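You operate a simulated robot arm through the tools that you are given. There is no shell and no other tool. Be economical: measure what you need, move in short steps, check, and stop when the job is done.

You run a simulated two-armed robot. Do the job below in one go: nothing can be reset, and whatever is moved stays where it is left.

TASK
Carry the small pan with blue lid with both arms and set it on the left belt.

The check looks at the end state, three seconds after you hand in, the way a careful person would. Anything else that was tipped, shoved, dropped, spilled or broken makes it a failure. Lids that push on must go on centred and level and be pressed home; caps that screw on are set level and turned clockwise until they are tight.

THE ROBOT
Two 7-joint arms with three-finger grippers on one trunk, on a base that drives. Base frame: it is fixed to the floor where the robot stands at the start and does not move with it; the origin is under the middle of the robot, x ahead of it, y to its left, z up. Units: cm, rad, N and s.
The left shoulder is at the start at [7, 14.6, 121.2], the right one opposite. With the tool pointing down near the work surface each hand reaches from about 22 to 66 cm from the robot's upright axis, wherever it stands, measured 20 degrees to its own side. Places, roughly: left belt [510, -130, 110]. Payload 2.2 kg a hand.
Tool frame (each hand has its own): the origin (TCP) lies between the finger pads and is the grasp point; the fingertips stand 2.8 cm ahead of it; z points along the fingers, y is the line along which they close. Largest opening 10.2 cm; the body of the gripper starts 7.1 cm behind the TCP.
Orientation is told as [roll, pitch, yaw] about the base's x, y, z axes, in that order, counted from this pose: with the fingers straight down and closing along the base's y, the tool's x points along the base's -x, its y along +y and its z along -z.

THE INTERFACE
- The arms move only by the tool arm_command. It takes "left_targets", "right_targets" or both (then of equal length, played together; a hand with none holds still); each is text: rows parted by semicolons, each of 7 numbers parted by spaces: the shift along the base's x, y, z in units of 100 mm (1.0 is 100 mm), then the turn, a rotation vector about the base's x, y, z in units of 45 degrees (1.0 is 45 degrees), then the gripper command, from -1 (fully open) to 1 (shut), values between in proportion. In form: tx ty tz wx wy wz jaw; .... A call has 1 to 12 rows; each row is the pose to reach, as a shift and turn from the pose commanded when the call began. A call with a number of a shift or a turn outside -1 to 1 is refused whole. Rows are played at 5 a second. More than 5 cm and 0.15 rad between two rows, or a gripper value outside its range, and nothing of the call is played. Where a pose cannot be reached the arm comes as near as it can. A force on the tool above 40 N (or 10 N above the force at the start of the call, whichever is more), or a blocked arm, ends the call early, and 0.2 s more pass. The fingers move at their own pace and stop on an object; they squeeze with about 33 N. The grip force told is the motor's: it shows also when the fingers shut on nothing. Time passes only in rows, and 0.2 s behind the last, so rows that repeat a pose let the fingers close. It gives the time, the measured TCP pose, the force on the tool (base axes), the opening and the grip force at its end, in the units of the frame above (readings bear some noise), with the torque about the TCP (base axes, N m) and any sound that the robot's microphone picked up.
- Cameras (640 x 400 px; columns grow to the right, rows downward): "scene" is now at [12.84, 1.03, 142.16]; the picture's right is [0.13, -0.99, 0.00], its down [-0.74, -0.10, -0.66] and it looks along [0.66, 0.09, -0.75] (base axes); focal length 264 px, centre (320, 200). "left" rides on the left gripper at [7.2, 3.8, -8.6] in its tool frame; the picture's right is [-0.47, 0.88, 0.00], its down [-0.60, -0.32, -0.73] and it looks along [-0.65, -0.34, 0.68] (tool axes); focal length 256 px, centre (320, 200). "right" rides on the right gripper at [6.9, 4.4, -8.6] in its tool frame; the picture's right is [-0.53, 0.85, 0.00], its down [-0.58, -0.36, -0.73] and it looks along [-0.62, -0.39, 0.68] (tool axes); focal length 256 px, centre (320, 200).
- camera(camera): a new picture of that camera. The clock stands still meanwhile.
- slide_trunk(by): slides the trunk up (or, below 0, down) by that many cm; the arms and the scene camera ride with it, the base frame stays. It gives what a move gives, with no picture.
- drive_base(legs): drives the robot by 1 to 6 legs, each [ahead, left, turn to the left] in cm, cm and rad, along the robot's own axes; the way and the turn of a leg run together, so that a leg with both is an arc; at most 150 cm and 3.142 rad a leg. The arms and the cameras ride along, it lands a little off, and it stops where it bumps. It gives what a move gives.
- head_to(pan, tilt): turns the head with the scene camera to pan (to the left, within 1.501 rad either way) and tilt (down, from -0.506 to 1.204), counted from straight ahead of the robot. It gives what a move gives.
- point_at(camera, pixels): for up to 12 pixels [column, row] of the newest picture of that camera ("zoom" is the newest enlarged one), the place [x, y, z] in the base frame of the surface seen there, good to about 0.3 cm. The clock stands still meanwhile.
- zoom(camera, box): a new picture of the part [left, top, right, bottom] of that camera's present view, enlarged. The clock stands still meanwhile.
- sign_off(): hands the job in; it is judged then, once.

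Work in short steps. Measure before you move; look again where a grasp or a placing could have gone wrong, and mend it. You have 80 turns and 78 pictures in all, those below and enlarged ones among them. Open the grippers and draw the arms clear of the work before you hand the job in, unless the task says otherwise.

The tools are called as a command line: name --argument value ..., lists and objects as JSON in quotes. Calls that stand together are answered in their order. arm_command: Moves the arms, as the interface text tells. Its arguments: {"type":"object","properties":{"left_targets":{"type":"string"},"right_targets":{"type":"string"}},"required":[]} The other tools are called the same way: slide_trunk (by) slides the trunk up or down; drive_base (legs) drives the base; head_to (pan, tilt) turns the head that bears the scene camera; camera (camera) takes a picture; point_at (camera, pixels) gives the place of the surface under pixels of a picture; zoom (camera, box) takes an enlarged picture of a part of a camera's view; sign_off () hands the job in.

At the start:

```text
time: 0.0
left_position: [50.97, 22.83, 114.47]
left_ee_rot: [0.0, 0.001, 0.002]
left_force: [0.1, 0.8, 0.3]
left_ft_torque: [-0.03, 0.0, -0.01]
left_gripper_width: 10.21
left_gripper_force: 0.0
right_position: [37.63, -17.14, 116.9]
right_ee_rot: [-0.001, 0.0, 0.0]
right_force: [0.0, 0.3, 0.0]
right_ft_torque: [-0.02, 0.0, 0.0]
right_gripper_width: 10.21
right_gripper_force: 0.0
trunk travel left (down, up): [-75.0, 19.0]
robot x, y, heading: [0.07, -0.39, 0.002]
head pan, tilt: [0.134, 0.848]
```

scene: 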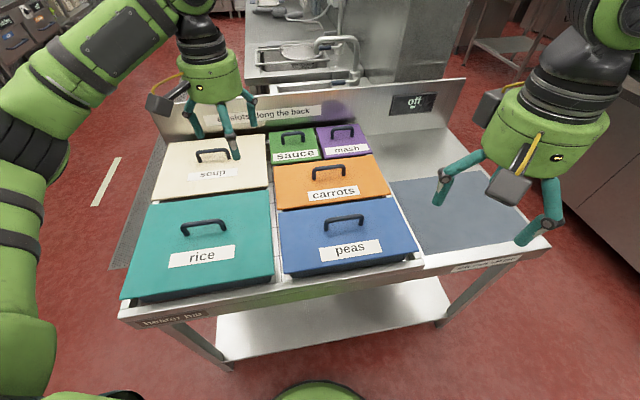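
right: 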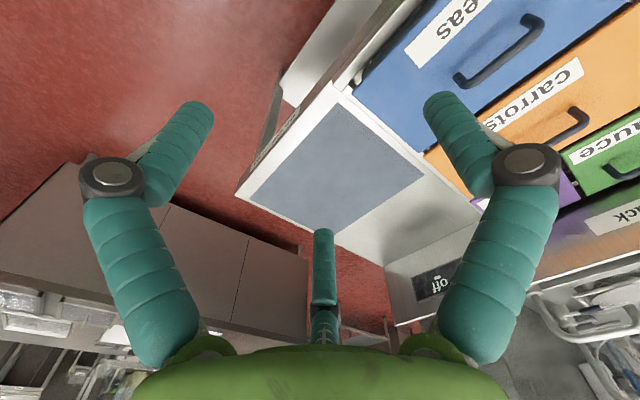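
left: 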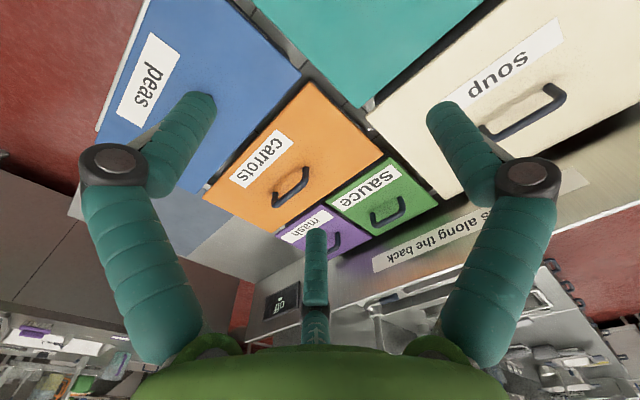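

The table shows lidded pans; the only blue lid so far is "peas" at about (345,235). I'll zoom to read the labels before deciding.

zoom --camera "scene" --box '[120, 80, 560, 340]'

point_at --camera "scene" --pixels '[[279, 206], [392, 197], [418, 248], [284, 273], [326, 222], [362, 222], [344, 217], [462, 210], [405, 180], [530, 215], [440, 258], [435, 100]]'

head_to --pan -0.25 --tilt 0.2

camera --camera "scene"

```text
1.45 times, centred on (340, 210) of scene
```

zoom: 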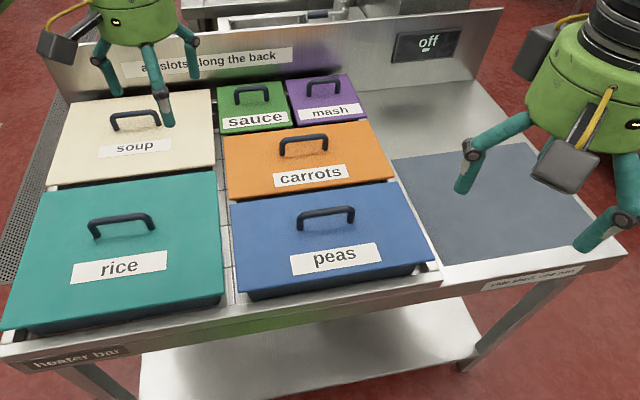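

```text
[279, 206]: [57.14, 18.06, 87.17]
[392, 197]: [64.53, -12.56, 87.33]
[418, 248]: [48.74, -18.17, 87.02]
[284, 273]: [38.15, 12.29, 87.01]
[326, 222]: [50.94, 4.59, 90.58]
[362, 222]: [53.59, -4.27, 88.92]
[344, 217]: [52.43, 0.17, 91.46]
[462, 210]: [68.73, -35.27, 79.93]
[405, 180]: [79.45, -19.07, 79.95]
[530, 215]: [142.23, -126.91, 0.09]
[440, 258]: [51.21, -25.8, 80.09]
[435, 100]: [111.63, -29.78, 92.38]
```

```text
time: 1.0
left_position: [50.85, 22.69, 114.38]
left_ee_rot: [0.0, -0.002, 0.002]
left_force: [-0.8, -0.3, -0.8]
left_ft_torque: [-0.04, 0.04, 0.01]
left_gripper_width: 10.19
left_gripper_force: 0.0
right_position: [37.61, -17.08, 116.85]
right_ee_rot: [-0.001, 0.0, 0.0]
right_force: [-0.1, 0.2, -0.6]
right_ft_torque: [-0.02, 0.02, -0.01]
right_gripper_width: 10.19
right_gripper_force: 0.0
trunk travel left (down, up): [-75.0, 19.0]
robot x, y, heading: [-0.08, -0.42, -0.001]
head pan, tilt: [-0.25, 0.201]
```

```text
73 pictures are left
```

scene: 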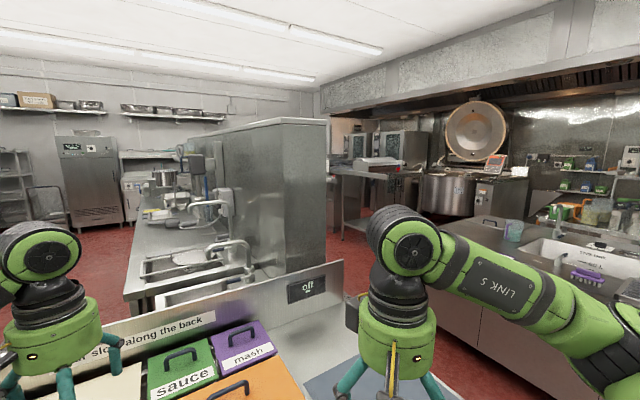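

No small blue-lidded pan beyond peas seen yet; I'll look ahead toward the belts at (510,-130) and around the room.

zoom --camera "scene" --box '[320, 100, 640, 300]'

zoom --camera "scene" --box '[0, 80, 330, 320]'

head_to --pan -1.3 --tilt 0.4

camera --camera "scene"

head_to --pan 1.2 --tilt 0.4

camera --camera "scene"

```text
2.00 times, centred on (480, 200) of scene
```

zoom: 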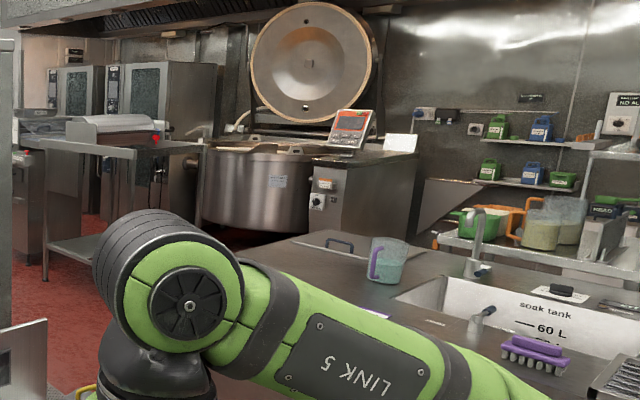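

```text
1.67 times, centred on (165, 200) of scene
```

zoom: 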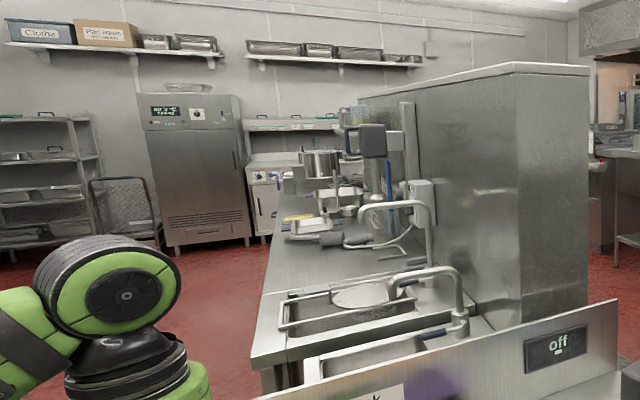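

```text
time: 2.3
left_position: [50.85, 22.66, 114.42]
left_ee_rot: [0.0, 0.0, 0.003]
left_force: [-0.8, 0.1, 0.3]
left_ft_torque: [-0.02, -0.01, -0.01]
left_gripper_width: 10.2
left_gripper_force: 0.0
right_position: [37.66, -17.23, 116.88]
right_ee_rot: [0.0, 0.0, 0.002]
right_force: [0.3, -0.1, 0.2]
right_ft_torque: [-0.01, 0.02, -0.03]
right_gripper_width: 10.23
right_gripper_force: 0.2
trunk travel left (down, up): [-75.0, 19.0]
robot x, y, heading: [-0.25, 0.12, 0.002]
head pan, tilt: [-1.3, 0.4]
```

```text
70 pictures are left
```

scene: 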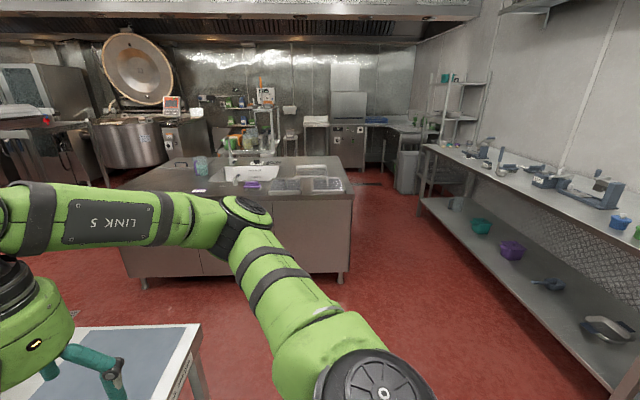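

```text
time: 4.6
left_position: [50.86, 22.83, 114.32]
left_ee_rot: [-0.002, 0.001, 0.002]
left_force: [0.5, 0.7, -0.5]
left_ft_torque: [-0.01, 0.0, -0.02]
left_gripper_width: 10.2
left_gripper_force: 0.1
right_position: [37.67, -17.2, 116.87]
right_ee_rot: [-0.001, 0.001, -0.001]
right_force: [-0.1, 0.6, -0.9]
right_ft_torque: [0.02, 0.0, 0.0]
right_gripper_width: 10.2
right_gripper_force: 0.0
trunk travel left (down, up): [-75.0, 19.0]
robot x, y, heading: [0.15, -0.06, -0.004]
head pan, tilt: [1.201, 0.4]
```

```text
69 pictures are left
```

scene: 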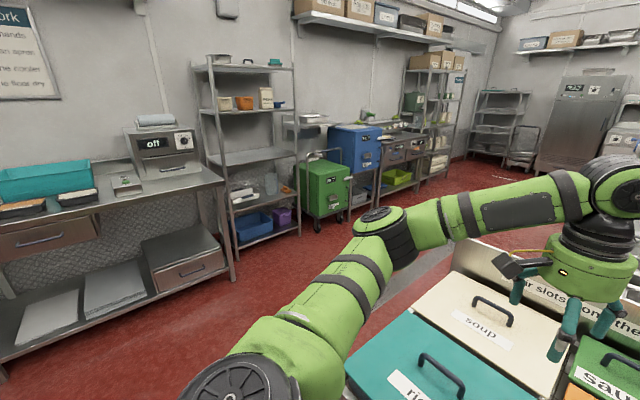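

The target direction (~-14°) is around the counter with the two ovens/conveyor. I'll look there with the robot's head and measure.

head_to --pan -0.25 --tilt 0.2

zoom --camera "scene" --box '[320, 110, 450, 250]'

point_at --camera "scene" --pixels '[[375, 165], [345, 172], [403, 172], [372, 177], [345, 235], [390, 150], [355, 147], [327, 290], [328, 122], [130, 300], [340, 265], [480, 260]]'

```text
time: 6.2
left_position: [50.81, 22.73, 114.39]
left_ee_rot: [0.0, -0.001, 0.001]
left_force: [0.3, 0.4, 0.9]
left_ft_torque: [0.01, -0.01, 0.0]
left_gripper_width: 10.2
left_gripper_force: 0.1
right_position: [37.52, -17.22, 116.82]
right_ee_rot: [-0.002, 0.001, -0.001]
right_force: [-0.4, -0.4, 0.8]
right_ft_torque: [-0.04, -0.02, -0.02]
right_gripper_width: 10.19
right_gripper_force: 0.1
trunk travel left (down, up): [-75.0, 19.0]
robot x, y, heading: [-0.32, 0.07, -0.001]
head pan, tilt: [-0.25, 0.201]
```

```text
2.86 times, centred on (385, 180) of scene
```

zoom: 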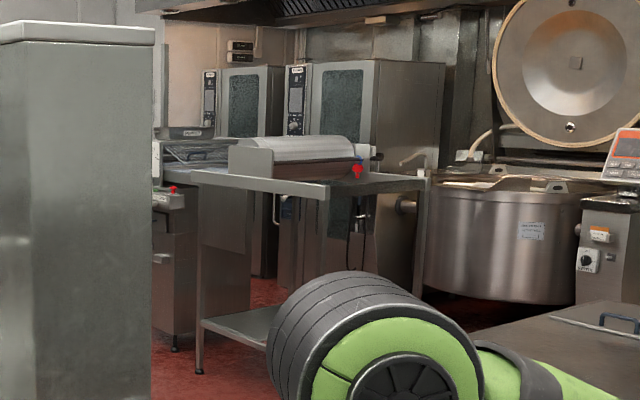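

```text
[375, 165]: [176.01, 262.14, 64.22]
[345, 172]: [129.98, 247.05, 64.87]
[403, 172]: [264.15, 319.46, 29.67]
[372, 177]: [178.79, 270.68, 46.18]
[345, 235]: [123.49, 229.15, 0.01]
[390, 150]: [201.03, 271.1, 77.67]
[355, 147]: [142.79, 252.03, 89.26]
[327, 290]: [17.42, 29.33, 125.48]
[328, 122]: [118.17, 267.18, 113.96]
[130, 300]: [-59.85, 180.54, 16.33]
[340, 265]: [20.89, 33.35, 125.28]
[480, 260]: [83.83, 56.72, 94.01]
```

Those points refer to the older picture (pan 1.2); I'll take a fresh one and measure again, and note the blue-lid things on that shelf.

camera --camera "scene"

point_at --camera "scene" --pixels '[[375, 162], [370, 172], [403, 172], [385, 174], [345, 235], [390, 150], [355, 140], [325, 280], [328, 122], [130, 300], [335, 200], [470, 260]]'

```text
67 pictures are left
```

scene: 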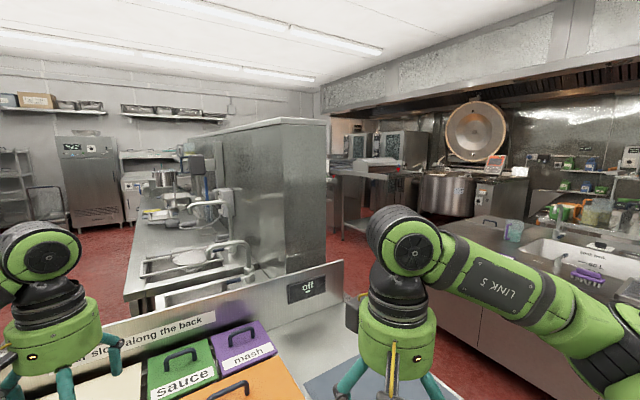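

```text
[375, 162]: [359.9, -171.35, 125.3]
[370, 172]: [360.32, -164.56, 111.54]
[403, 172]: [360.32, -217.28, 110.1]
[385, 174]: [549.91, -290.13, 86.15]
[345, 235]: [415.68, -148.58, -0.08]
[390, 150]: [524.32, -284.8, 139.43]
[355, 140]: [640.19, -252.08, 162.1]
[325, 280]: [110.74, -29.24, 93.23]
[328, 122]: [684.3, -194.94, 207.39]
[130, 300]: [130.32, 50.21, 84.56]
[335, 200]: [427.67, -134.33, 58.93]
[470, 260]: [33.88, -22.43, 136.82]
```

The belt machine is at x≈360+, past the heater table and the sink island. I'll survey the floor passages to plan the drive.

head_to --pan -0.8 --tilt 0.5

camera --camera "scene"

head_to --pan -1.45 --tilt 0.35

zoom --camera "scene" --box '[300, 60, 640, 360]'

```text
time: 7.1
left_position: [50.93, 22.8, 114.27]
left_ee_rot: [0.001, 0.0, 0.003]
left_force: [-0.8, 0.9, -0.3]
left_ft_torque: [0.02, 0.03, -0.02]
left_gripper_width: 10.18
left_gripper_force: 0.2
right_position: [37.55, -17.22, 116.8]
right_ee_rot: [-0.001, 0.0, 0.0]
right_force: [0.3, 0.0, -0.5]
right_ft_torque: [-0.01, 0.0, 0.02]
right_gripper_width: 10.19
right_gripper_force: 0.0
trunk travel left (down, up): [-75.0, 19.0]
robot x, y, heading: [0.07, 0.33, -0.0]
head pan, tilt: [-0.799, 0.499]
```

```text
66 pictures are left
```

scene: 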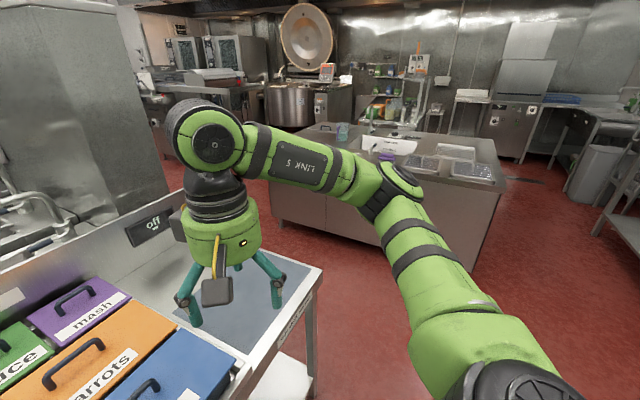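

```text
time: 8.2
left_position: [50.87, 22.89, 114.3]
left_ee_rot: [-0.001, -0.001, 0.002]
left_force: [0.3, 0.5, 1.1]
left_ft_torque: [0.01, 0.0, -0.01]
left_gripper_width: 10.21
left_gripper_force: 0.1
right_position: [37.58, -17.19, 116.87]
right_ee_rot: [0.002, 0.002, 0.0]
right_force: [-0.1, 0.3, -0.6]
right_ft_torque: [-0.02, -0.02, 0.02]
right_gripper_width: 10.21
right_gripper_force: 0.0
trunk travel left (down, up): [-75.0, 19.0]
robot x, y, heading: [0.11, -0.24, 0.0]
head pan, tilt: [-1.45, 0.351]
```

```text
1.33 times, centred on (470, 210) of scene
```

zoom: 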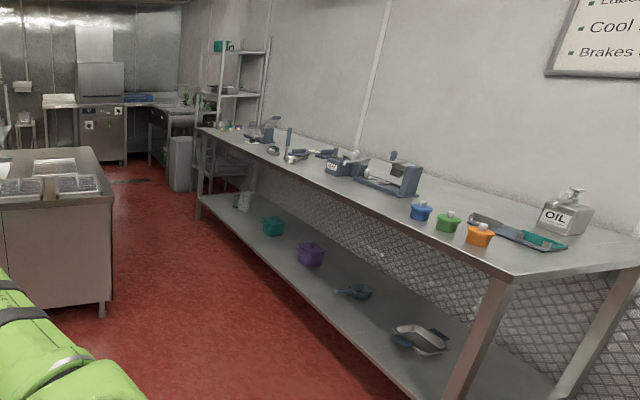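

There are small blue/green/orange tubs on the right-hand wall table; zoom on them to see whether one is a lidded pan, and measure sizes.

zoom --camera "scene" --box '[480, 180, 620, 267]'

point_at --camera "zoom" --pixels '[[165, 160], [195, 160], [178, 150], [270, 185], [370, 220]]'

camera --camera "scene"

point_at --camera "scene" --pixels '[[375, 288], [382, 180], [300, 285], [455, 225], [560, 330], [300, 175], [400, 160], [380, 250], [470, 300]]'

```text
4.57 times, centred on (550, 224) of scene
```

zoom: 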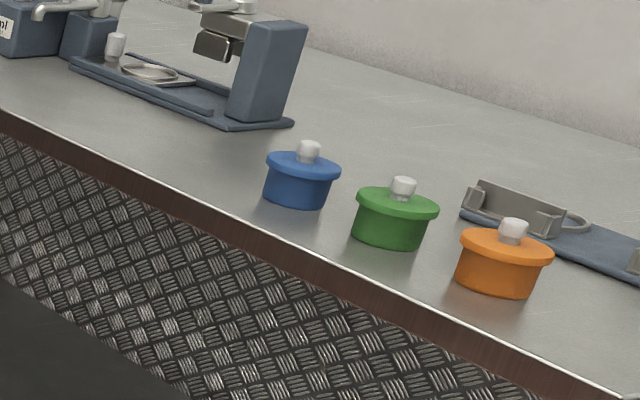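

```text
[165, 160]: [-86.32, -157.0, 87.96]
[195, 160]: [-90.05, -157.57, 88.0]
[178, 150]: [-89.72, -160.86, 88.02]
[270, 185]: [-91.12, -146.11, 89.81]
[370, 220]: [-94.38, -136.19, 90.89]
```

```text
63 pictures are left
```

scene: 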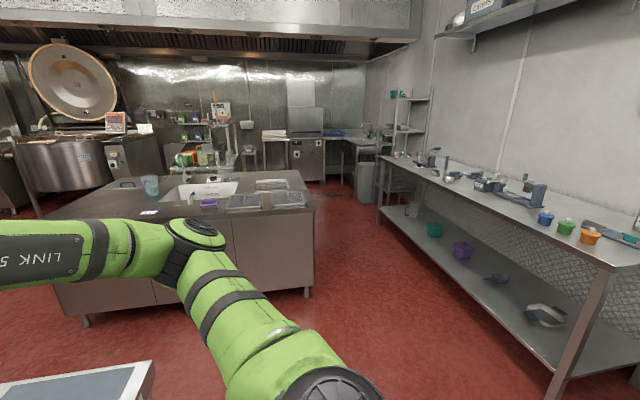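

```text
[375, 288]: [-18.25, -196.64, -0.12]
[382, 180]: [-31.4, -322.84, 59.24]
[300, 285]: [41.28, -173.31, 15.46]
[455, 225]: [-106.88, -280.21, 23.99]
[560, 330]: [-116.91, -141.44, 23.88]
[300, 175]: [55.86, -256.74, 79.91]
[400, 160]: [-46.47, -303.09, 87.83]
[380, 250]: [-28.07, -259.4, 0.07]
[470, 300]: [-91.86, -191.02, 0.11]
```

The tubs are tiny pots, not pans, so the peas pan remains the candidate. I'll measure the passage between heater table and island.

head_to --pan -0.7 --tilt 0.5

camera --camera "scene"

point_at --camera "scene" --pixels '[[290, 266], [287, 330], [218, 222], [232, 216], [385, 235], [282, 140], [270, 130], [134, 125], [145, 180], [235, 85], [250, 160], [130, 100]]'

```text
time: 9.3
left_position: [50.81, 22.73, 114.34]
left_ee_rot: [0.001, 0.0, 0.002]
left_force: [-0.4, -0.3, 0.2]
left_ft_torque: [0.0, 0.03, 0.0]
left_gripper_width: 10.21
left_gripper_force: 0.0
right_position: [37.57, -17.12, 116.85]
right_ee_rot: [0.0, -0.001, -0.001]
right_force: [0.2, -0.7, 0.6]
right_ft_torque: [0.0, -0.03, 0.0]
right_gripper_width: 10.19
right_gripper_force: 0.0
trunk travel left (down, up): [-75.0, 19.0]
robot x, y, heading: [0.01, -0.15, 0.0]
head pan, tilt: [-0.7, 0.499]
```

```text
62 pictures are left
```

scene: 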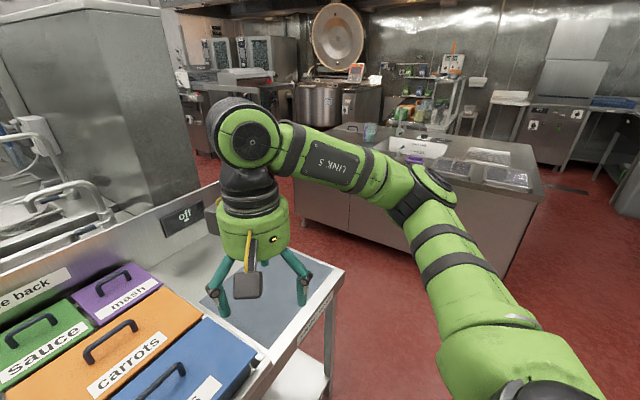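

```text
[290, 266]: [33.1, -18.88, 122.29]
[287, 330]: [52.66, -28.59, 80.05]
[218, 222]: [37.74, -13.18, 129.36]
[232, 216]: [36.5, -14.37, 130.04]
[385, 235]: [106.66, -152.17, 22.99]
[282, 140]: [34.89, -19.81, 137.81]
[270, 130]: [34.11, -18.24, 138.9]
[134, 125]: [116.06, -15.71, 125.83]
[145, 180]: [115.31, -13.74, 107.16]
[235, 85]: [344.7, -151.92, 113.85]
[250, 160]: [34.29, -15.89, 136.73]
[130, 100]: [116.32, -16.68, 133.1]
```

Measuring table edge and island end points.

point_at --camera "scene" --pixels '[[340, 270], [220, 185], [300, 218], [298, 190], [335, 128], [205, 150], [200, 170], [330, 380], [310, 240], [297, 207], [295, 110], [190, 100]]'

```text
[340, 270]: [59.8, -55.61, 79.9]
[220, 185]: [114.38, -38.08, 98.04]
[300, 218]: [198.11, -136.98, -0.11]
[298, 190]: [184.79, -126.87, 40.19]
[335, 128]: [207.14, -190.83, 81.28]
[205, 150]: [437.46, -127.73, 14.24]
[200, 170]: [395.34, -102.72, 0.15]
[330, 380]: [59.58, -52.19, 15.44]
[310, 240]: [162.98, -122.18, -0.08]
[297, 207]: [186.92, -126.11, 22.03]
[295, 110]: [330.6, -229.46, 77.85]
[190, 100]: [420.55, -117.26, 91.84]
```

The room furniture is turned ~0.3 rad; the aisle between table and island is ~106 cm wide. Before touching anything I'll back off, sidestep, turn and drive up the aisle to inspect the belts.

drive_base --legs '[[-30, 0, 0], [0, -136, 0], [0, 0, 0.3], [150, 0, 0], [90, 0, 0]]'

head_to --pan -0.3 --tilt 0.25

camera --camera "scene"

```text
time: 30.1
left_position: [245.45, -31.85, 114.38]
left_ee_rot: [-0.002, -0.001, 0.266]
left_force: [0.2, 0.3, -0.3]
left_ft_torque: [0.03, -0.05, -0.01]
left_gripper_width: 10.21
left_gripper_force: 0.0
right_position: [243.05, -73.92, 117.0]
right_ee_rot: [0.0, -0.001, 0.266]
right_force: [0.0, 0.2, 0.5]
right_ft_torque: [0.02, 0.01, 0.03]
right_gripper_width: 10.18
right_gripper_force: 0.0
trunk travel left (down, up): [-75.0, 19.0]
robot x, y, heading: [202.55, -67.15, 0.268]
head pan, tilt: [-0.7, 0.499]
```

```text
time: 31.0
left_position: [245.37, -31.88, 114.3]
left_ee_rot: [0.001, 0.002, 0.266]
left_force: [0.2, 0.5, -0.1]
left_ft_torque: [0.04, 0.01, -0.01]
left_gripper_width: 10.18
left_gripper_force: 0.0
right_position: [243.03, -73.78, 116.97]
right_ee_rot: [0.001, 0.001, 0.265]
right_force: [0.4, -0.5, 0.5]
right_ft_torque: [0.01, 0.01, 0.03]
right_gripper_width: 10.19
right_gripper_force: 0.0
trunk travel left (down, up): [-75.0, 19.0]
robot x, y, heading: [202.38, -67.34, 0.269]
head pan, tilt: [-0.3, 0.25]
```

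```text
61 pictures are left
```

scene: 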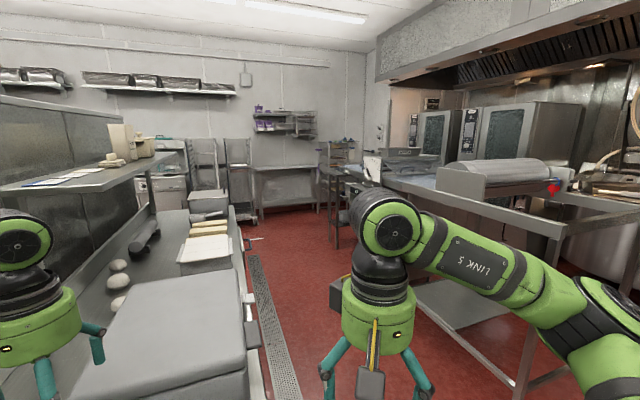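

The belt machine is at right, (440–560,190). Zoom and measure.

zoom --camera "scene" --box '[340, 100, 640, 288]'

point_at --camera "scene" --pixels '[[400, 178], [440, 188], [470, 195], [530, 182], [410, 155], [555, 215], [430, 200], [600, 205], [370, 180], [332, 230], [500, 165], [425, 172]]'

```text
2.13 times, centred on (490, 194) of scene
```

zoom: 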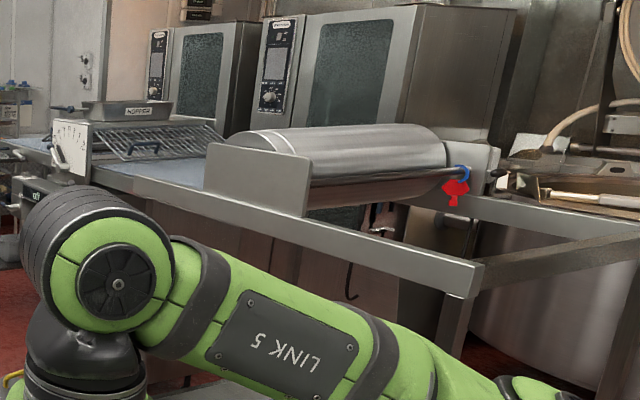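

```text
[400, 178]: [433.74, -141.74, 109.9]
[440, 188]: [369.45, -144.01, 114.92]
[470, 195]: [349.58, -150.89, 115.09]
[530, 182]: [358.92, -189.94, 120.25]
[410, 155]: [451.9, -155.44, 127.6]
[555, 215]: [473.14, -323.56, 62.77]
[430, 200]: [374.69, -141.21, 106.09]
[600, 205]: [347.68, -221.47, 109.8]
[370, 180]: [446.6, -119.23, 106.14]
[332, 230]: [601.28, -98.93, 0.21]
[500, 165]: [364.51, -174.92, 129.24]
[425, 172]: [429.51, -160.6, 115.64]
```

It's a sheeter-like machine with belts along the aisle. I'll drive further up the aisle and turn right to face the left belt.

drive_base --legs '[[0, 0, 0.03], [0, -20, 0], [150, 0, 0], [105, 0, 0], [0, 0, -1.57]]'

head_to --pan 0 --tilt 0.5

camera --camera "scene"

```text
time: 35.3
left_position: [280.26, -41.26, 114.02]
left_ee_rot: [0.001, 0.006, 0.294]
left_force: [0.9, 0.4, -0.1]
left_ft_torque: [-0.03, 0.1, 0.0]
left_gripper_width: 10.18
left_gripper_force: 0.0
right_position: [279.13, -83.31, 116.75]
right_ee_rot: [0.003, 0.004, 0.293]
right_force: [0.4, -0.5, -1.1]
right_ft_torque: [-0.03, 0.05, 0.0]
right_gripper_width: 10.2
right_gripper_force: 0.0
trunk travel left (down, up): [-75.0, 19.0]
robot x, y, heading: [237.85, -78.21, 0.295]
head pan, tilt: [-0.3, 0.25]
stopped in leg 3: the robot was blocked; the commanded pose is now the measured one
```

```text
time: 36.1
left_position: [279.8, -41.41, 114.43]
left_ee_rot: [0.001, 0.001, 0.294]
left_force: [0.1, 0.1, 0.5]
left_ft_torque: [-0.02, -0.02, 0.04]
left_gripper_width: 10.2
left_gripper_force: 0.1
right_position: [278.5, -83.46, 116.96]
right_ee_rot: [0.0, -0.002, 0.291]
right_force: [-0.4, -1.3, 0.3]
right_ft_torque: [0.04, -0.02, -0.01]
right_gripper_width: 10.2
right_gripper_force: 0.2
trunk travel left (down, up): [-75.0, 19.0]
robot x, y, heading: [237.92, -78.04, 0.294]
head pan, tilt: [0.0, 0.499]
```

```text
59 pictures are left
```

scene: 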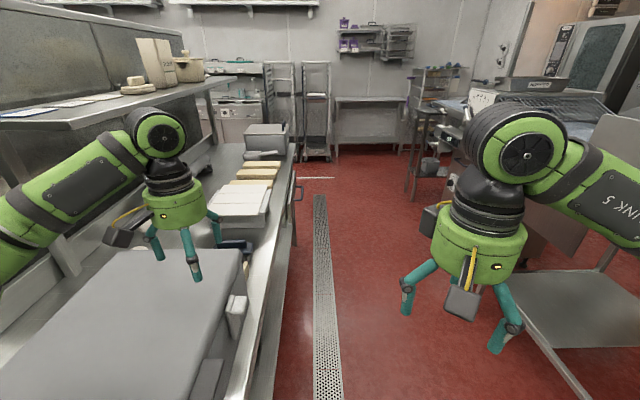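

Something blocked the robot; I measure the counter edge, shelf, and machine corner to find clearance.

point_at --camera "scene" --pixels '[[290, 200], [240, 270], [230, 390], [225, 78], [590, 380], [560, 340], [600, 240], [555, 180], [300, 180], [330, 395], [10, 260], [180, 165]]'

head_to --pan -0.9 --tilt 0.7

camera --camera "scene"

head_to --pan 0.9 --tilt 0.7

camera --camera "scene"

```text
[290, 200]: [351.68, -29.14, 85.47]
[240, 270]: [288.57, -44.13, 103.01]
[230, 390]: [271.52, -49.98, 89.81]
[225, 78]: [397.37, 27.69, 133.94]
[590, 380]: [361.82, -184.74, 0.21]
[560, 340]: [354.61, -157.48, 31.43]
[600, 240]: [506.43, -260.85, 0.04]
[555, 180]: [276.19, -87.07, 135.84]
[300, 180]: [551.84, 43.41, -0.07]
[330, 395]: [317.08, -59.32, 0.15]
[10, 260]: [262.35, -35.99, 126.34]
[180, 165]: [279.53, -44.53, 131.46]
```

```text
time: 37.3
left_position: [279.74, -41.38, 114.42]
left_ee_rot: [0.0, 0.0, 0.292]
left_force: [-0.3, 0.3, -0.2]
left_ft_torque: [-0.01, 0.02, 0.0]
left_gripper_width: 10.21
left_gripper_force: 0.1
right_position: [278.4, -83.49, 117.01]
right_ee_rot: [0.0, 0.0, 0.292]
right_force: [-0.1, -0.3, 0.1]
right_ft_torque: [0.01, 0.0, 0.01]
right_gripper_width: 10.18
right_gripper_force: 0.1
trunk travel left (down, up): [-75.0, 19.0]
robot x, y, heading: [237.82, -77.93, 0.289]
head pan, tilt: [-0.901, 0.7]
```

```text
58 pictures are left
```

scene: 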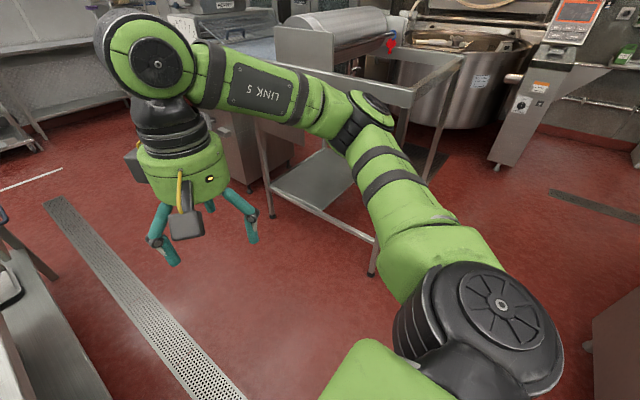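

```text
time: 39.1
left_position: [279.75, -41.33, 114.38]
left_ee_rot: [0.001, 0.001, 0.293]
left_force: [-0.1, -0.5, -0.3]
left_ft_torque: [0.02, 0.01, 0.02]
left_gripper_width: 10.2
left_gripper_force: 0.0
right_position: [278.55, -83.43, 116.86]
right_ee_rot: [-0.001, 0.0, 0.293]
right_force: [0.8, -1.0, 1.0]
right_ft_torque: [0.0, 0.01, -0.04]
right_gripper_width: 10.17
right_gripper_force: 0.0
trunk travel left (down, up): [-75.0, 19.0]
robot x, y, heading: [237.5, -78.08, 0.288]
head pan, tilt: [0.901, 0.7]
```

```text
57 pictures are left
```

scene: 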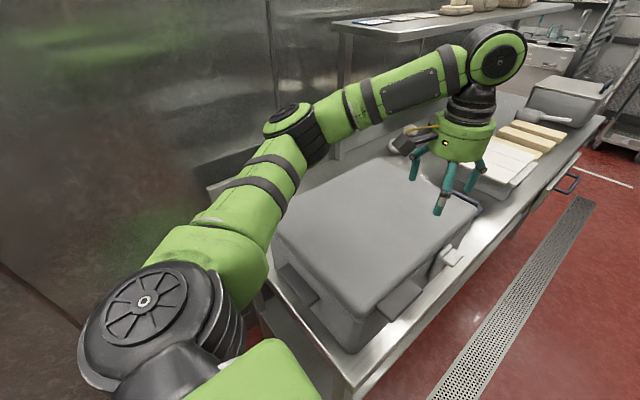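

The base (n≈146) ran up against the counter (edge n≈131). I measure my left arm's lateral extent to see what width I need.

point_at --camera "scene" --pixels '[[290, 118], [310, 150], [265, 185], [210, 240], [120, 310], [450, 50], [330, 115]]'

drive_base --legs '[[-8, 0, 0], [0, -42, 0]]'

```text
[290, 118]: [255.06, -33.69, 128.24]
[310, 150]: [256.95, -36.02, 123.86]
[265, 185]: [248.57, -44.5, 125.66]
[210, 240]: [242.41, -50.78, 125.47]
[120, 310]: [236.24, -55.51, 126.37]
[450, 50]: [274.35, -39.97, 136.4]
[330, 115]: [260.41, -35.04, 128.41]
```

```text
time: 42.4
left_position: [284.55, -84.86, 114.39]
left_ee_rot: [-0.001, 0.001, 0.295]
left_force: [-0.4, 0.9, 0.3]
left_ft_torque: [0.0, -0.02, 0.01]
left_gripper_width: 10.21
left_gripper_force: 0.2
right_position: [283.54, -126.96, 116.93]
right_ee_rot: [0.0, -0.001, 0.293]
right_force: [-0.7, 0.5, 0.2]
right_ft_torque: [-0.01, -0.02, -0.02]
right_gripper_width: 10.2
right_gripper_force: 0.0
trunk travel left (down, up): [-75.0, 19.0]
robot x, y, heading: [242.31, -121.61, 0.29]
head pan, tilt: [0.901, 0.7]
```

Now centred in the aisle (n≈189). Raise the trunk for safety, drive on and turn to face the belt.

slide_trunk --by 19

drive_base --legs '[[130, 0, 0], [115, 0, 0], [0, 0, -1.57]]'

head_to --pan 0 --tilt 0.7

camera --camera "scene"

```text
time: 44.5
left_position: [284.59, -85.0, 133.52]
left_ee_rot: [0.001, 0.001, 0.297]
left_force: [-0.2, 0.0, -0.5]
left_ft_torque: [0.02, -0.04, -0.01]
left_gripper_width: 10.19
left_gripper_force: 0.0
right_position: [283.5, -126.97, 135.76]
right_ee_rot: [0.0, 0.0, 0.293]
right_force: [0.6, -0.4, -0.9]
right_ft_torque: [0.02, 0.02, 0.01]
right_gripper_width: 10.22
right_gripper_force: 0.0
trunk travel left (down, up): [-94.0, 0.0]
robot x, y, heading: [242.49, -121.97, 0.294]
head pan, tilt: [0.901, 0.7]
```

```text
time: 60.3
left_position: [512.78, -90.72, 133.31]
left_ee_rot: [0.0, -0.001, -1.257]
left_force: [0.2, -0.3, 0.5]
left_ft_torque: [-0.01, 0.01, 0.0]
left_gripper_width: 10.18
left_gripper_force: 0.0
right_position: [470.68, -90.44, 135.94]
right_ee_rot: [0.0, 0.0, -1.256]
right_force: [0.0, 0.3, -0.4]
right_ft_torque: [-0.02, 0.04, 0.0]
right_gripper_width: 10.17
right_gripper_force: 0.1
trunk travel left (down, up): [-94.0, 0.0]
robot x, y, heading: [475.38, -49.26, -1.256]
head pan, tilt: [0.901, 0.7]
```

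```text
time: 61.5
left_position: [512.7, -90.65, 133.31]
left_ee_rot: [0.0, -0.001, -1.256]
left_force: [0.4, -0.4, 0.1]
left_ft_torque: [0.04, 0.06, 0.03]
left_gripper_width: 10.19
left_gripper_force: 0.0
right_position: [470.65, -90.48, 135.94]
right_ee_rot: [0.001, 0.0, -1.257]
right_force: [0.2, 0.3, 0.1]
right_ft_torque: [0.01, 0.01, 0.02]
right_gripper_width: 10.18
right_gripper_force: 0.0
trunk travel left (down, up): [-94.0, 0.0]
robot x, y, heading: [475.05, -49.48, -1.26]
head pan, tilt: [0.0, 0.7]
```

```text
56 pictures are left
```

scene: 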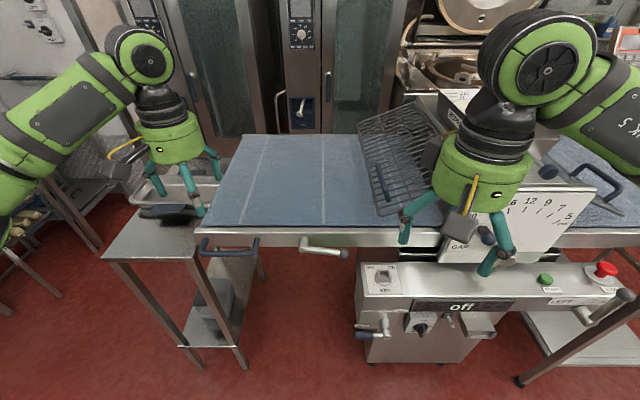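

The left belt is the blue-grey surface at (290,180), free of things. Measuring its extent.

point_at --camera "scene" --pixels '[[245, 138], [205, 225], [345, 222], [355, 140], [285, 180], [325, 180], [375, 200], [365, 150], [230, 240], [320, 245], [340, 160], [240, 180]]'

zoom --camera "scene" --box '[140, 110, 460, 300]'

```text
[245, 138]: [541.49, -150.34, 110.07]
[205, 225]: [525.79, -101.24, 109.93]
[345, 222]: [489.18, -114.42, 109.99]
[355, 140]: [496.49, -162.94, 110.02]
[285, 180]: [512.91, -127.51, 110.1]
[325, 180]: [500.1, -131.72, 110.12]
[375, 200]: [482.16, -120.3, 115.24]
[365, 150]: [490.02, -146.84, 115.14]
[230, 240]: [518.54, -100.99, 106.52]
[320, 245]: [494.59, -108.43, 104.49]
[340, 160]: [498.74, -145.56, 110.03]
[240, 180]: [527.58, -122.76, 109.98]
```

```text
2.00 times, centred on (300, 205) of scene
```

zoom: 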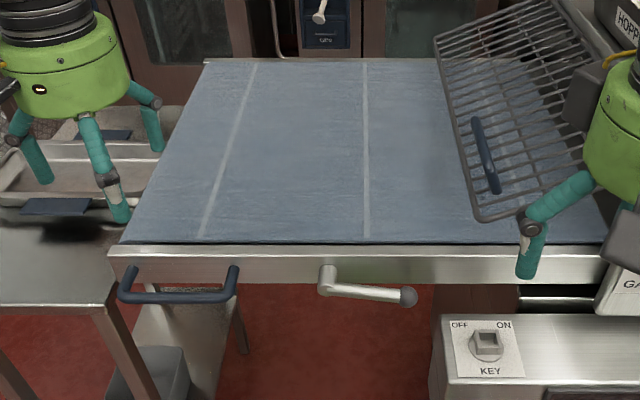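

The belt's free part is about 39×50 cm at z=110. Peas has the only blue lid pan, so I'll drive back to it, aligned with the heater table (heading ≈0.3).

drive_base --legs '[[0, 0, 1.56], [-130, 0, 0], [-115, 0, 0], [0, 64, 0]]'

```text
time: 80.3
left_position: [268.38, -24.96, 133.38]
left_ee_rot: [0.002, 0.001, 0.297]
left_force: [0.1, 0.4, -0.6]
left_ft_torque: [0.04, 0.01, 0.0]
left_gripper_width: 10.2
left_gripper_force: 0.1
right_position: [267.28, -67.02, 135.85]
right_ee_rot: [0.0, 0.001, 0.293]
right_force: [-0.1, -0.3, -0.4]
right_ft_torque: [0.04, 0.02, -0.01]
right_gripper_width: 10.17
right_gripper_force: 0.1
trunk travel left (down, up): [-94.0, 0.0]
robot x, y, heading: [226.53, -60.98, 0.297]
head pan, tilt: [0.0, 0.7]
```

At s≈198, n≈126. Back down the aisle and slide left in front of the peas pan.

drive_base --legs '[[-150, 0, 0], [-56, 0, 0], [0, 111, 0]]'

head_to --pan 0 --tilt 1.0

camera --camera "scene"

```text
time: 95.7
left_position: [33.53, 14.81, 133.43]
left_ee_rot: [0.0, 0.0, 0.371]
left_force: [0.0, 0.6, 0.1]
left_ft_torque: [0.03, -0.02, 0.02]
left_gripper_width: 10.19
left_gripper_force: 0.1
right_position: [35.75, -27.29, 135.87]
right_ee_rot: [0.001, 0.001, 0.371]
right_force: [-0.2, -0.1, -1.0]
right_ft_torque: [-0.04, -0.02, 0.02]
right_gripper_width: 10.21
right_gripper_force: 0.0
trunk travel left (down, up): [-94.0, 0.0]
robot x, y, heading: [-5.15, -24.77, 0.366]
head pan, tilt: [0.0, 0.7]
```

```text
time: 96.5
left_position: [33.42, 14.96, 133.27]
left_ee_rot: [0.0, 0.0, 0.37]
left_force: [-0.4, -1.0, -0.2]
left_ft_torque: [0.0, -0.03, 0.01]
left_gripper_width: 10.19
left_gripper_force: 0.1
right_position: [35.63, -27.15, 135.79]
right_ee_rot: [-0.001, 0.0, 0.37]
right_force: [0.1, 0.0, 0.0]
right_ft_torque: [-0.02, -0.01, 0.01]
right_gripper_width: 10.18
right_gripper_force: 0.0
trunk travel left (down, up): [-94.0, 0.0]
robot x, y, heading: [-5.93, -25.16, 0.372]
head pan, tilt: [0.0, 1.0]
```

```text
54 pictures are left
```

scene: 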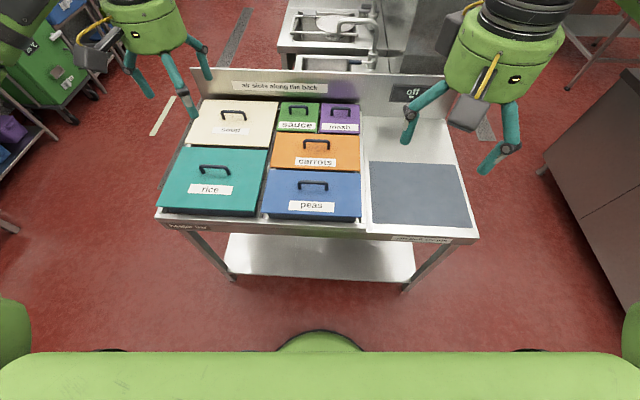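

Good view. Measure lid corners and neighbours in a zoom.

zoom --camera "scene" --box '[220, 120, 480, 250]'

point_at --camera "scene" --pixels '[[271, 171], [359, 173], [360, 216], [263, 214], [314, 183], [300, 186], [327, 186], [262, 192], [367, 195], [265, 221], [355, 224], [400, 195]]'

```text
2.46 times, centred on (350, 185) of scene
```

zoom: 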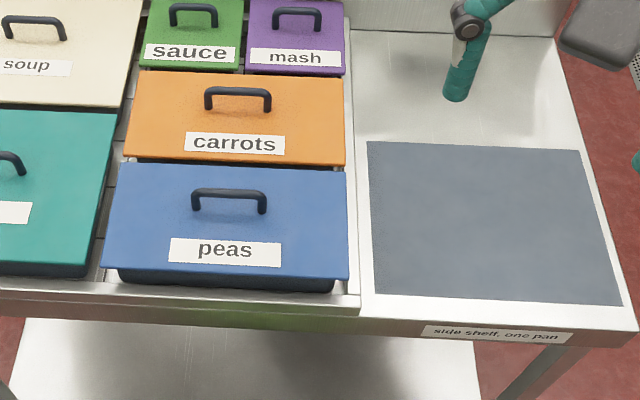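

```text
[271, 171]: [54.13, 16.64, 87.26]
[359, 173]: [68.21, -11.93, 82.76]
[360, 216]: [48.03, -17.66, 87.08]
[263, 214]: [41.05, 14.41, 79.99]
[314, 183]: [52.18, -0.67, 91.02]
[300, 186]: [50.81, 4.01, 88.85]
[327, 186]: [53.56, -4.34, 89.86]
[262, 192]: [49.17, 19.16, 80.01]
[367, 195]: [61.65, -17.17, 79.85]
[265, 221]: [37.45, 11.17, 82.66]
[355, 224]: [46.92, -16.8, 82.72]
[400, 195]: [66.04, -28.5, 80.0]
```

The pans stand on the z=80 surface, lid top z≈87. To see how the pan's sides/rims look I'll back off, lower the trunk and zoom.

drive_base --legs '[[-45, 0, 0]]'

slide_trunk --by -55

head_to --pan -0.1 --tilt 0.3

camera --camera "scene"

```text
time: 99.1
left_position: [-7.22, -0.98, 133.27]
left_ee_rot: [0.0, 0.003, 0.372]
left_force: [0.0, -0.4, -0.1]
left_ft_torque: [0.0, 0.02, -0.05]
left_gripper_width: 10.24
left_gripper_force: 0.0
right_position: [-5.07, -42.88, 135.79]
right_ee_rot: [0.0, 0.002, 0.369]
right_force: [0.4, 0.6, 0.4]
right_ft_torque: [0.02, 0.01, 0.0]
right_gripper_width: 10.22
right_gripper_force: 0.0
trunk travel left (down, up): [-94.0, 0.0]
robot x, y, heading: [-46.41, -40.6, 0.367]
head pan, tilt: [0.0, 1.0]
```

```text
refused: -55 is not a number from -40 to 40
```

```text
time: 100.2
left_position: [-7.43, -1.05, 133.3]
left_ee_rot: [0.0, 0.0, 0.373]
left_force: [0.1, -0.6, -0.3]
left_ft_torque: [-0.01, -0.04, 0.01]
left_gripper_width: 10.19
left_gripper_force: 0.1
right_position: [-5.43, -43.13, 135.97]
right_ee_rot: [-0.001, -0.001, 0.367]
right_force: [0.5, 0.1, 0.0]
right_ft_torque: [-0.01, 0.06, 0.01]
right_gripper_width: 10.19
right_gripper_force: 0.0
trunk travel left (down, up): [-94.0, 0.0]
robot x, y, heading: [-46.67, -40.44, 0.372]
head pan, tilt: [-0.099, 0.3]
```

```text
52 pictures are left
```

scene: 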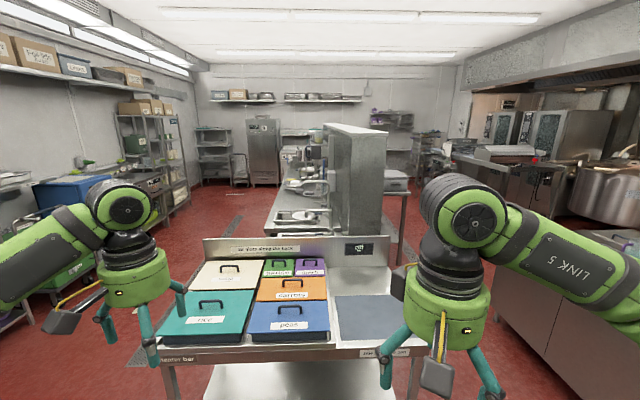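

Trunk moves at most 40 a time; lower by 40 and more, then zoom.

slide_trunk --by -40

slide_trunk --by -12

camera --camera "scene"

```text
time: 104.0
left_position: [-7.26, -1.15, 93.33]
left_ee_rot: [0.0, 0.0, 0.373]
left_force: [0.4, 0.3, -0.5]
left_ft_torque: [0.02, 0.02, 0.01]
left_gripper_width: 10.22
left_gripper_force: 0.0
right_position: [-5.36, -42.98, 96.02]
right_ee_rot: [0.0, 0.0, 0.368]
right_force: [-1.4, -0.2, 0.6]
right_ft_torque: [0.03, 0.01, -0.02]
right_gripper_width: 10.2
right_gripper_force: 0.0
trunk travel left (down, up): [-54.0, 40.0]
robot x, y, heading: [-46.54, -40.81, 0.365]
head pan, tilt: [-0.099, 0.3]
```

```text
time: 105.5
left_position: [-7.47, -1.01, 81.44]
left_ee_rot: [-0.001, 0.0, 0.372]
left_force: [-0.3, -0.2, 0.4]
left_ft_torque: [0.03, -0.04, -0.01]
left_gripper_width: 10.18
left_gripper_force: 0.0
right_position: [-5.36, -43.07, 83.85]
right_ee_rot: [0.002, 0.0, 0.37]
right_force: [1.0, 1.0, -0.3]
right_ft_torque: [0.01, 0.03, -0.01]
right_gripper_width: 10.19
right_gripper_force: 0.1
trunk travel left (down, up): [-42.0, 52.0]
robot x, y, heading: [-46.87, -40.87, 0.368]
head pan, tilt: [-0.099, 0.3]
```

```text
51 pictures are left
```

scene: 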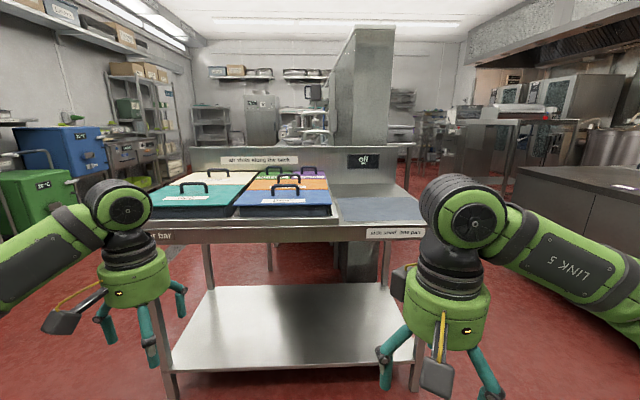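

Zoom on the peas pan's front side.

zoom --camera "scene" --box '[215, 170, 375, 245]'

point_at --camera "zoom" --pixels '[[70, 155], [90, 172], [300, 155], [300, 168], [300, 185], [300, 200], [470, 150], [460, 175], [478, 195], [40, 165], [75, 130], [100, 190]]'

```text
4.00 times, centred on (295, 208) of scene
```

zoom: 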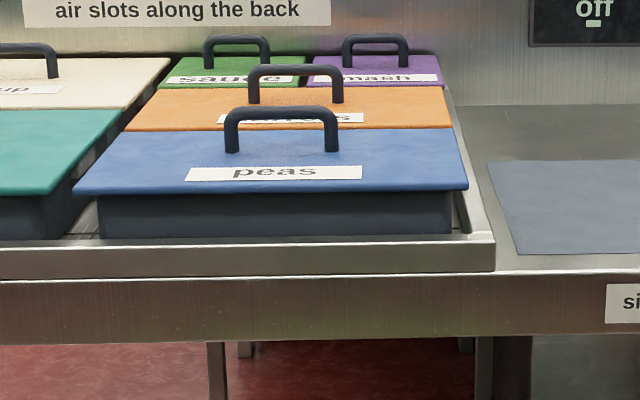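

```text
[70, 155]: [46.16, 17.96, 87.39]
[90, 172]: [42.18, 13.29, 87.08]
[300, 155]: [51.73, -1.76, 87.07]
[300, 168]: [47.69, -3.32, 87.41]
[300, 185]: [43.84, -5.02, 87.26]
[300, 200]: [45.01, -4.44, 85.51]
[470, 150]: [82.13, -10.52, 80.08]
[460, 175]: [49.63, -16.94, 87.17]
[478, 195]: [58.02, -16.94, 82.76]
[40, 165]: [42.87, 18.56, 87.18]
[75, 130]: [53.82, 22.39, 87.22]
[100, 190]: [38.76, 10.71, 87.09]
```

The lid is a plate overhanging a dark pan body, z≈86.5–87.2. I'll lower the camera to just under lid level to see whether a rim lies beneath it.

slide_trunk --by -25

zoom --camera "scene" --box '[225, 90, 365, 160]'

```text
time: 108.1
left_position: [-7.27, -1.07, 56.4]
left_ee_rot: [-0.001, 0.001, 0.372]
left_force: [0.6, -0.3, 0.0]
left_ft_torque: [-0.01, -0.06, 0.0]
left_gripper_width: 10.19
left_gripper_force: 0.1
right_position: [-5.31, -43.1, 58.91]
right_ee_rot: [0.0, 0.0, 0.37]
right_force: [0.5, 0.8, 0.2]
right_ft_torque: [0.0, 0.0, 0.0]
right_gripper_width: 10.22
right_gripper_force: 0.1
trunk travel left (down, up): [-17.0, 77.0]
robot x, y, heading: [-46.71, -40.82, 0.37]
head pan, tilt: [-0.099, 0.3]
```

```text
4.57 times, centred on (295, 125) of scene
```

zoom: 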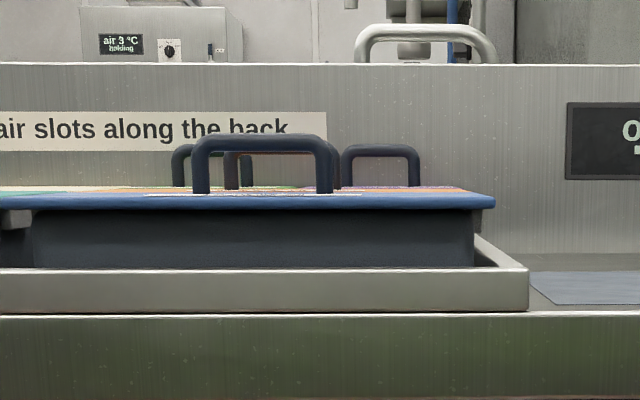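

There's something grey beneath the lid at the pan's left end (15,218). Zoom wider.

zoom --camera "scene" --box '[195, 115, 295, 160]'

point_at --camera "zoom" --pixels '[[215, 165], [230, 160], [200, 160], [250, 165], [245, 200], [150, 165]]'

zoom --camera "scene" --box '[300, 115, 360, 160]'

point_at --camera "zoom" --pixels '[[300, 180], [310, 220], [335, 220], [325, 180], [310, 150]]'

```text
6.40 times, centred on (245, 138) of scene
```

zoom: 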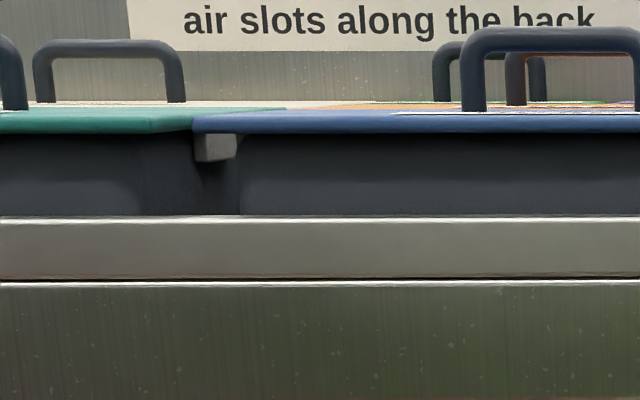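

```text
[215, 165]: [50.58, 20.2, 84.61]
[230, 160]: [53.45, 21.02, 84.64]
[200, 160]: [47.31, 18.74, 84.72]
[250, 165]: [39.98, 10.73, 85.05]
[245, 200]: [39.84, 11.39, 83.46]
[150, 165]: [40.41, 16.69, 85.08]
```

```text
8.89 times, centred on (330, 138) of scene
```

zoom: 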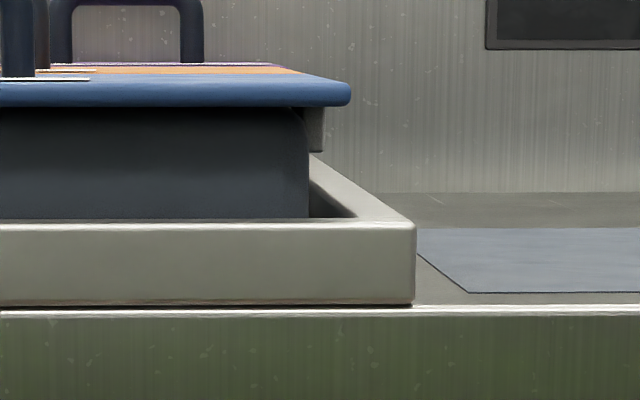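

```text
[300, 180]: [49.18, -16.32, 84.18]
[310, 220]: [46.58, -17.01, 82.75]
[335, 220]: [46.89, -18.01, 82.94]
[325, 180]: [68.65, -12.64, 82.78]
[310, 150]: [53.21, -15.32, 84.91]
```

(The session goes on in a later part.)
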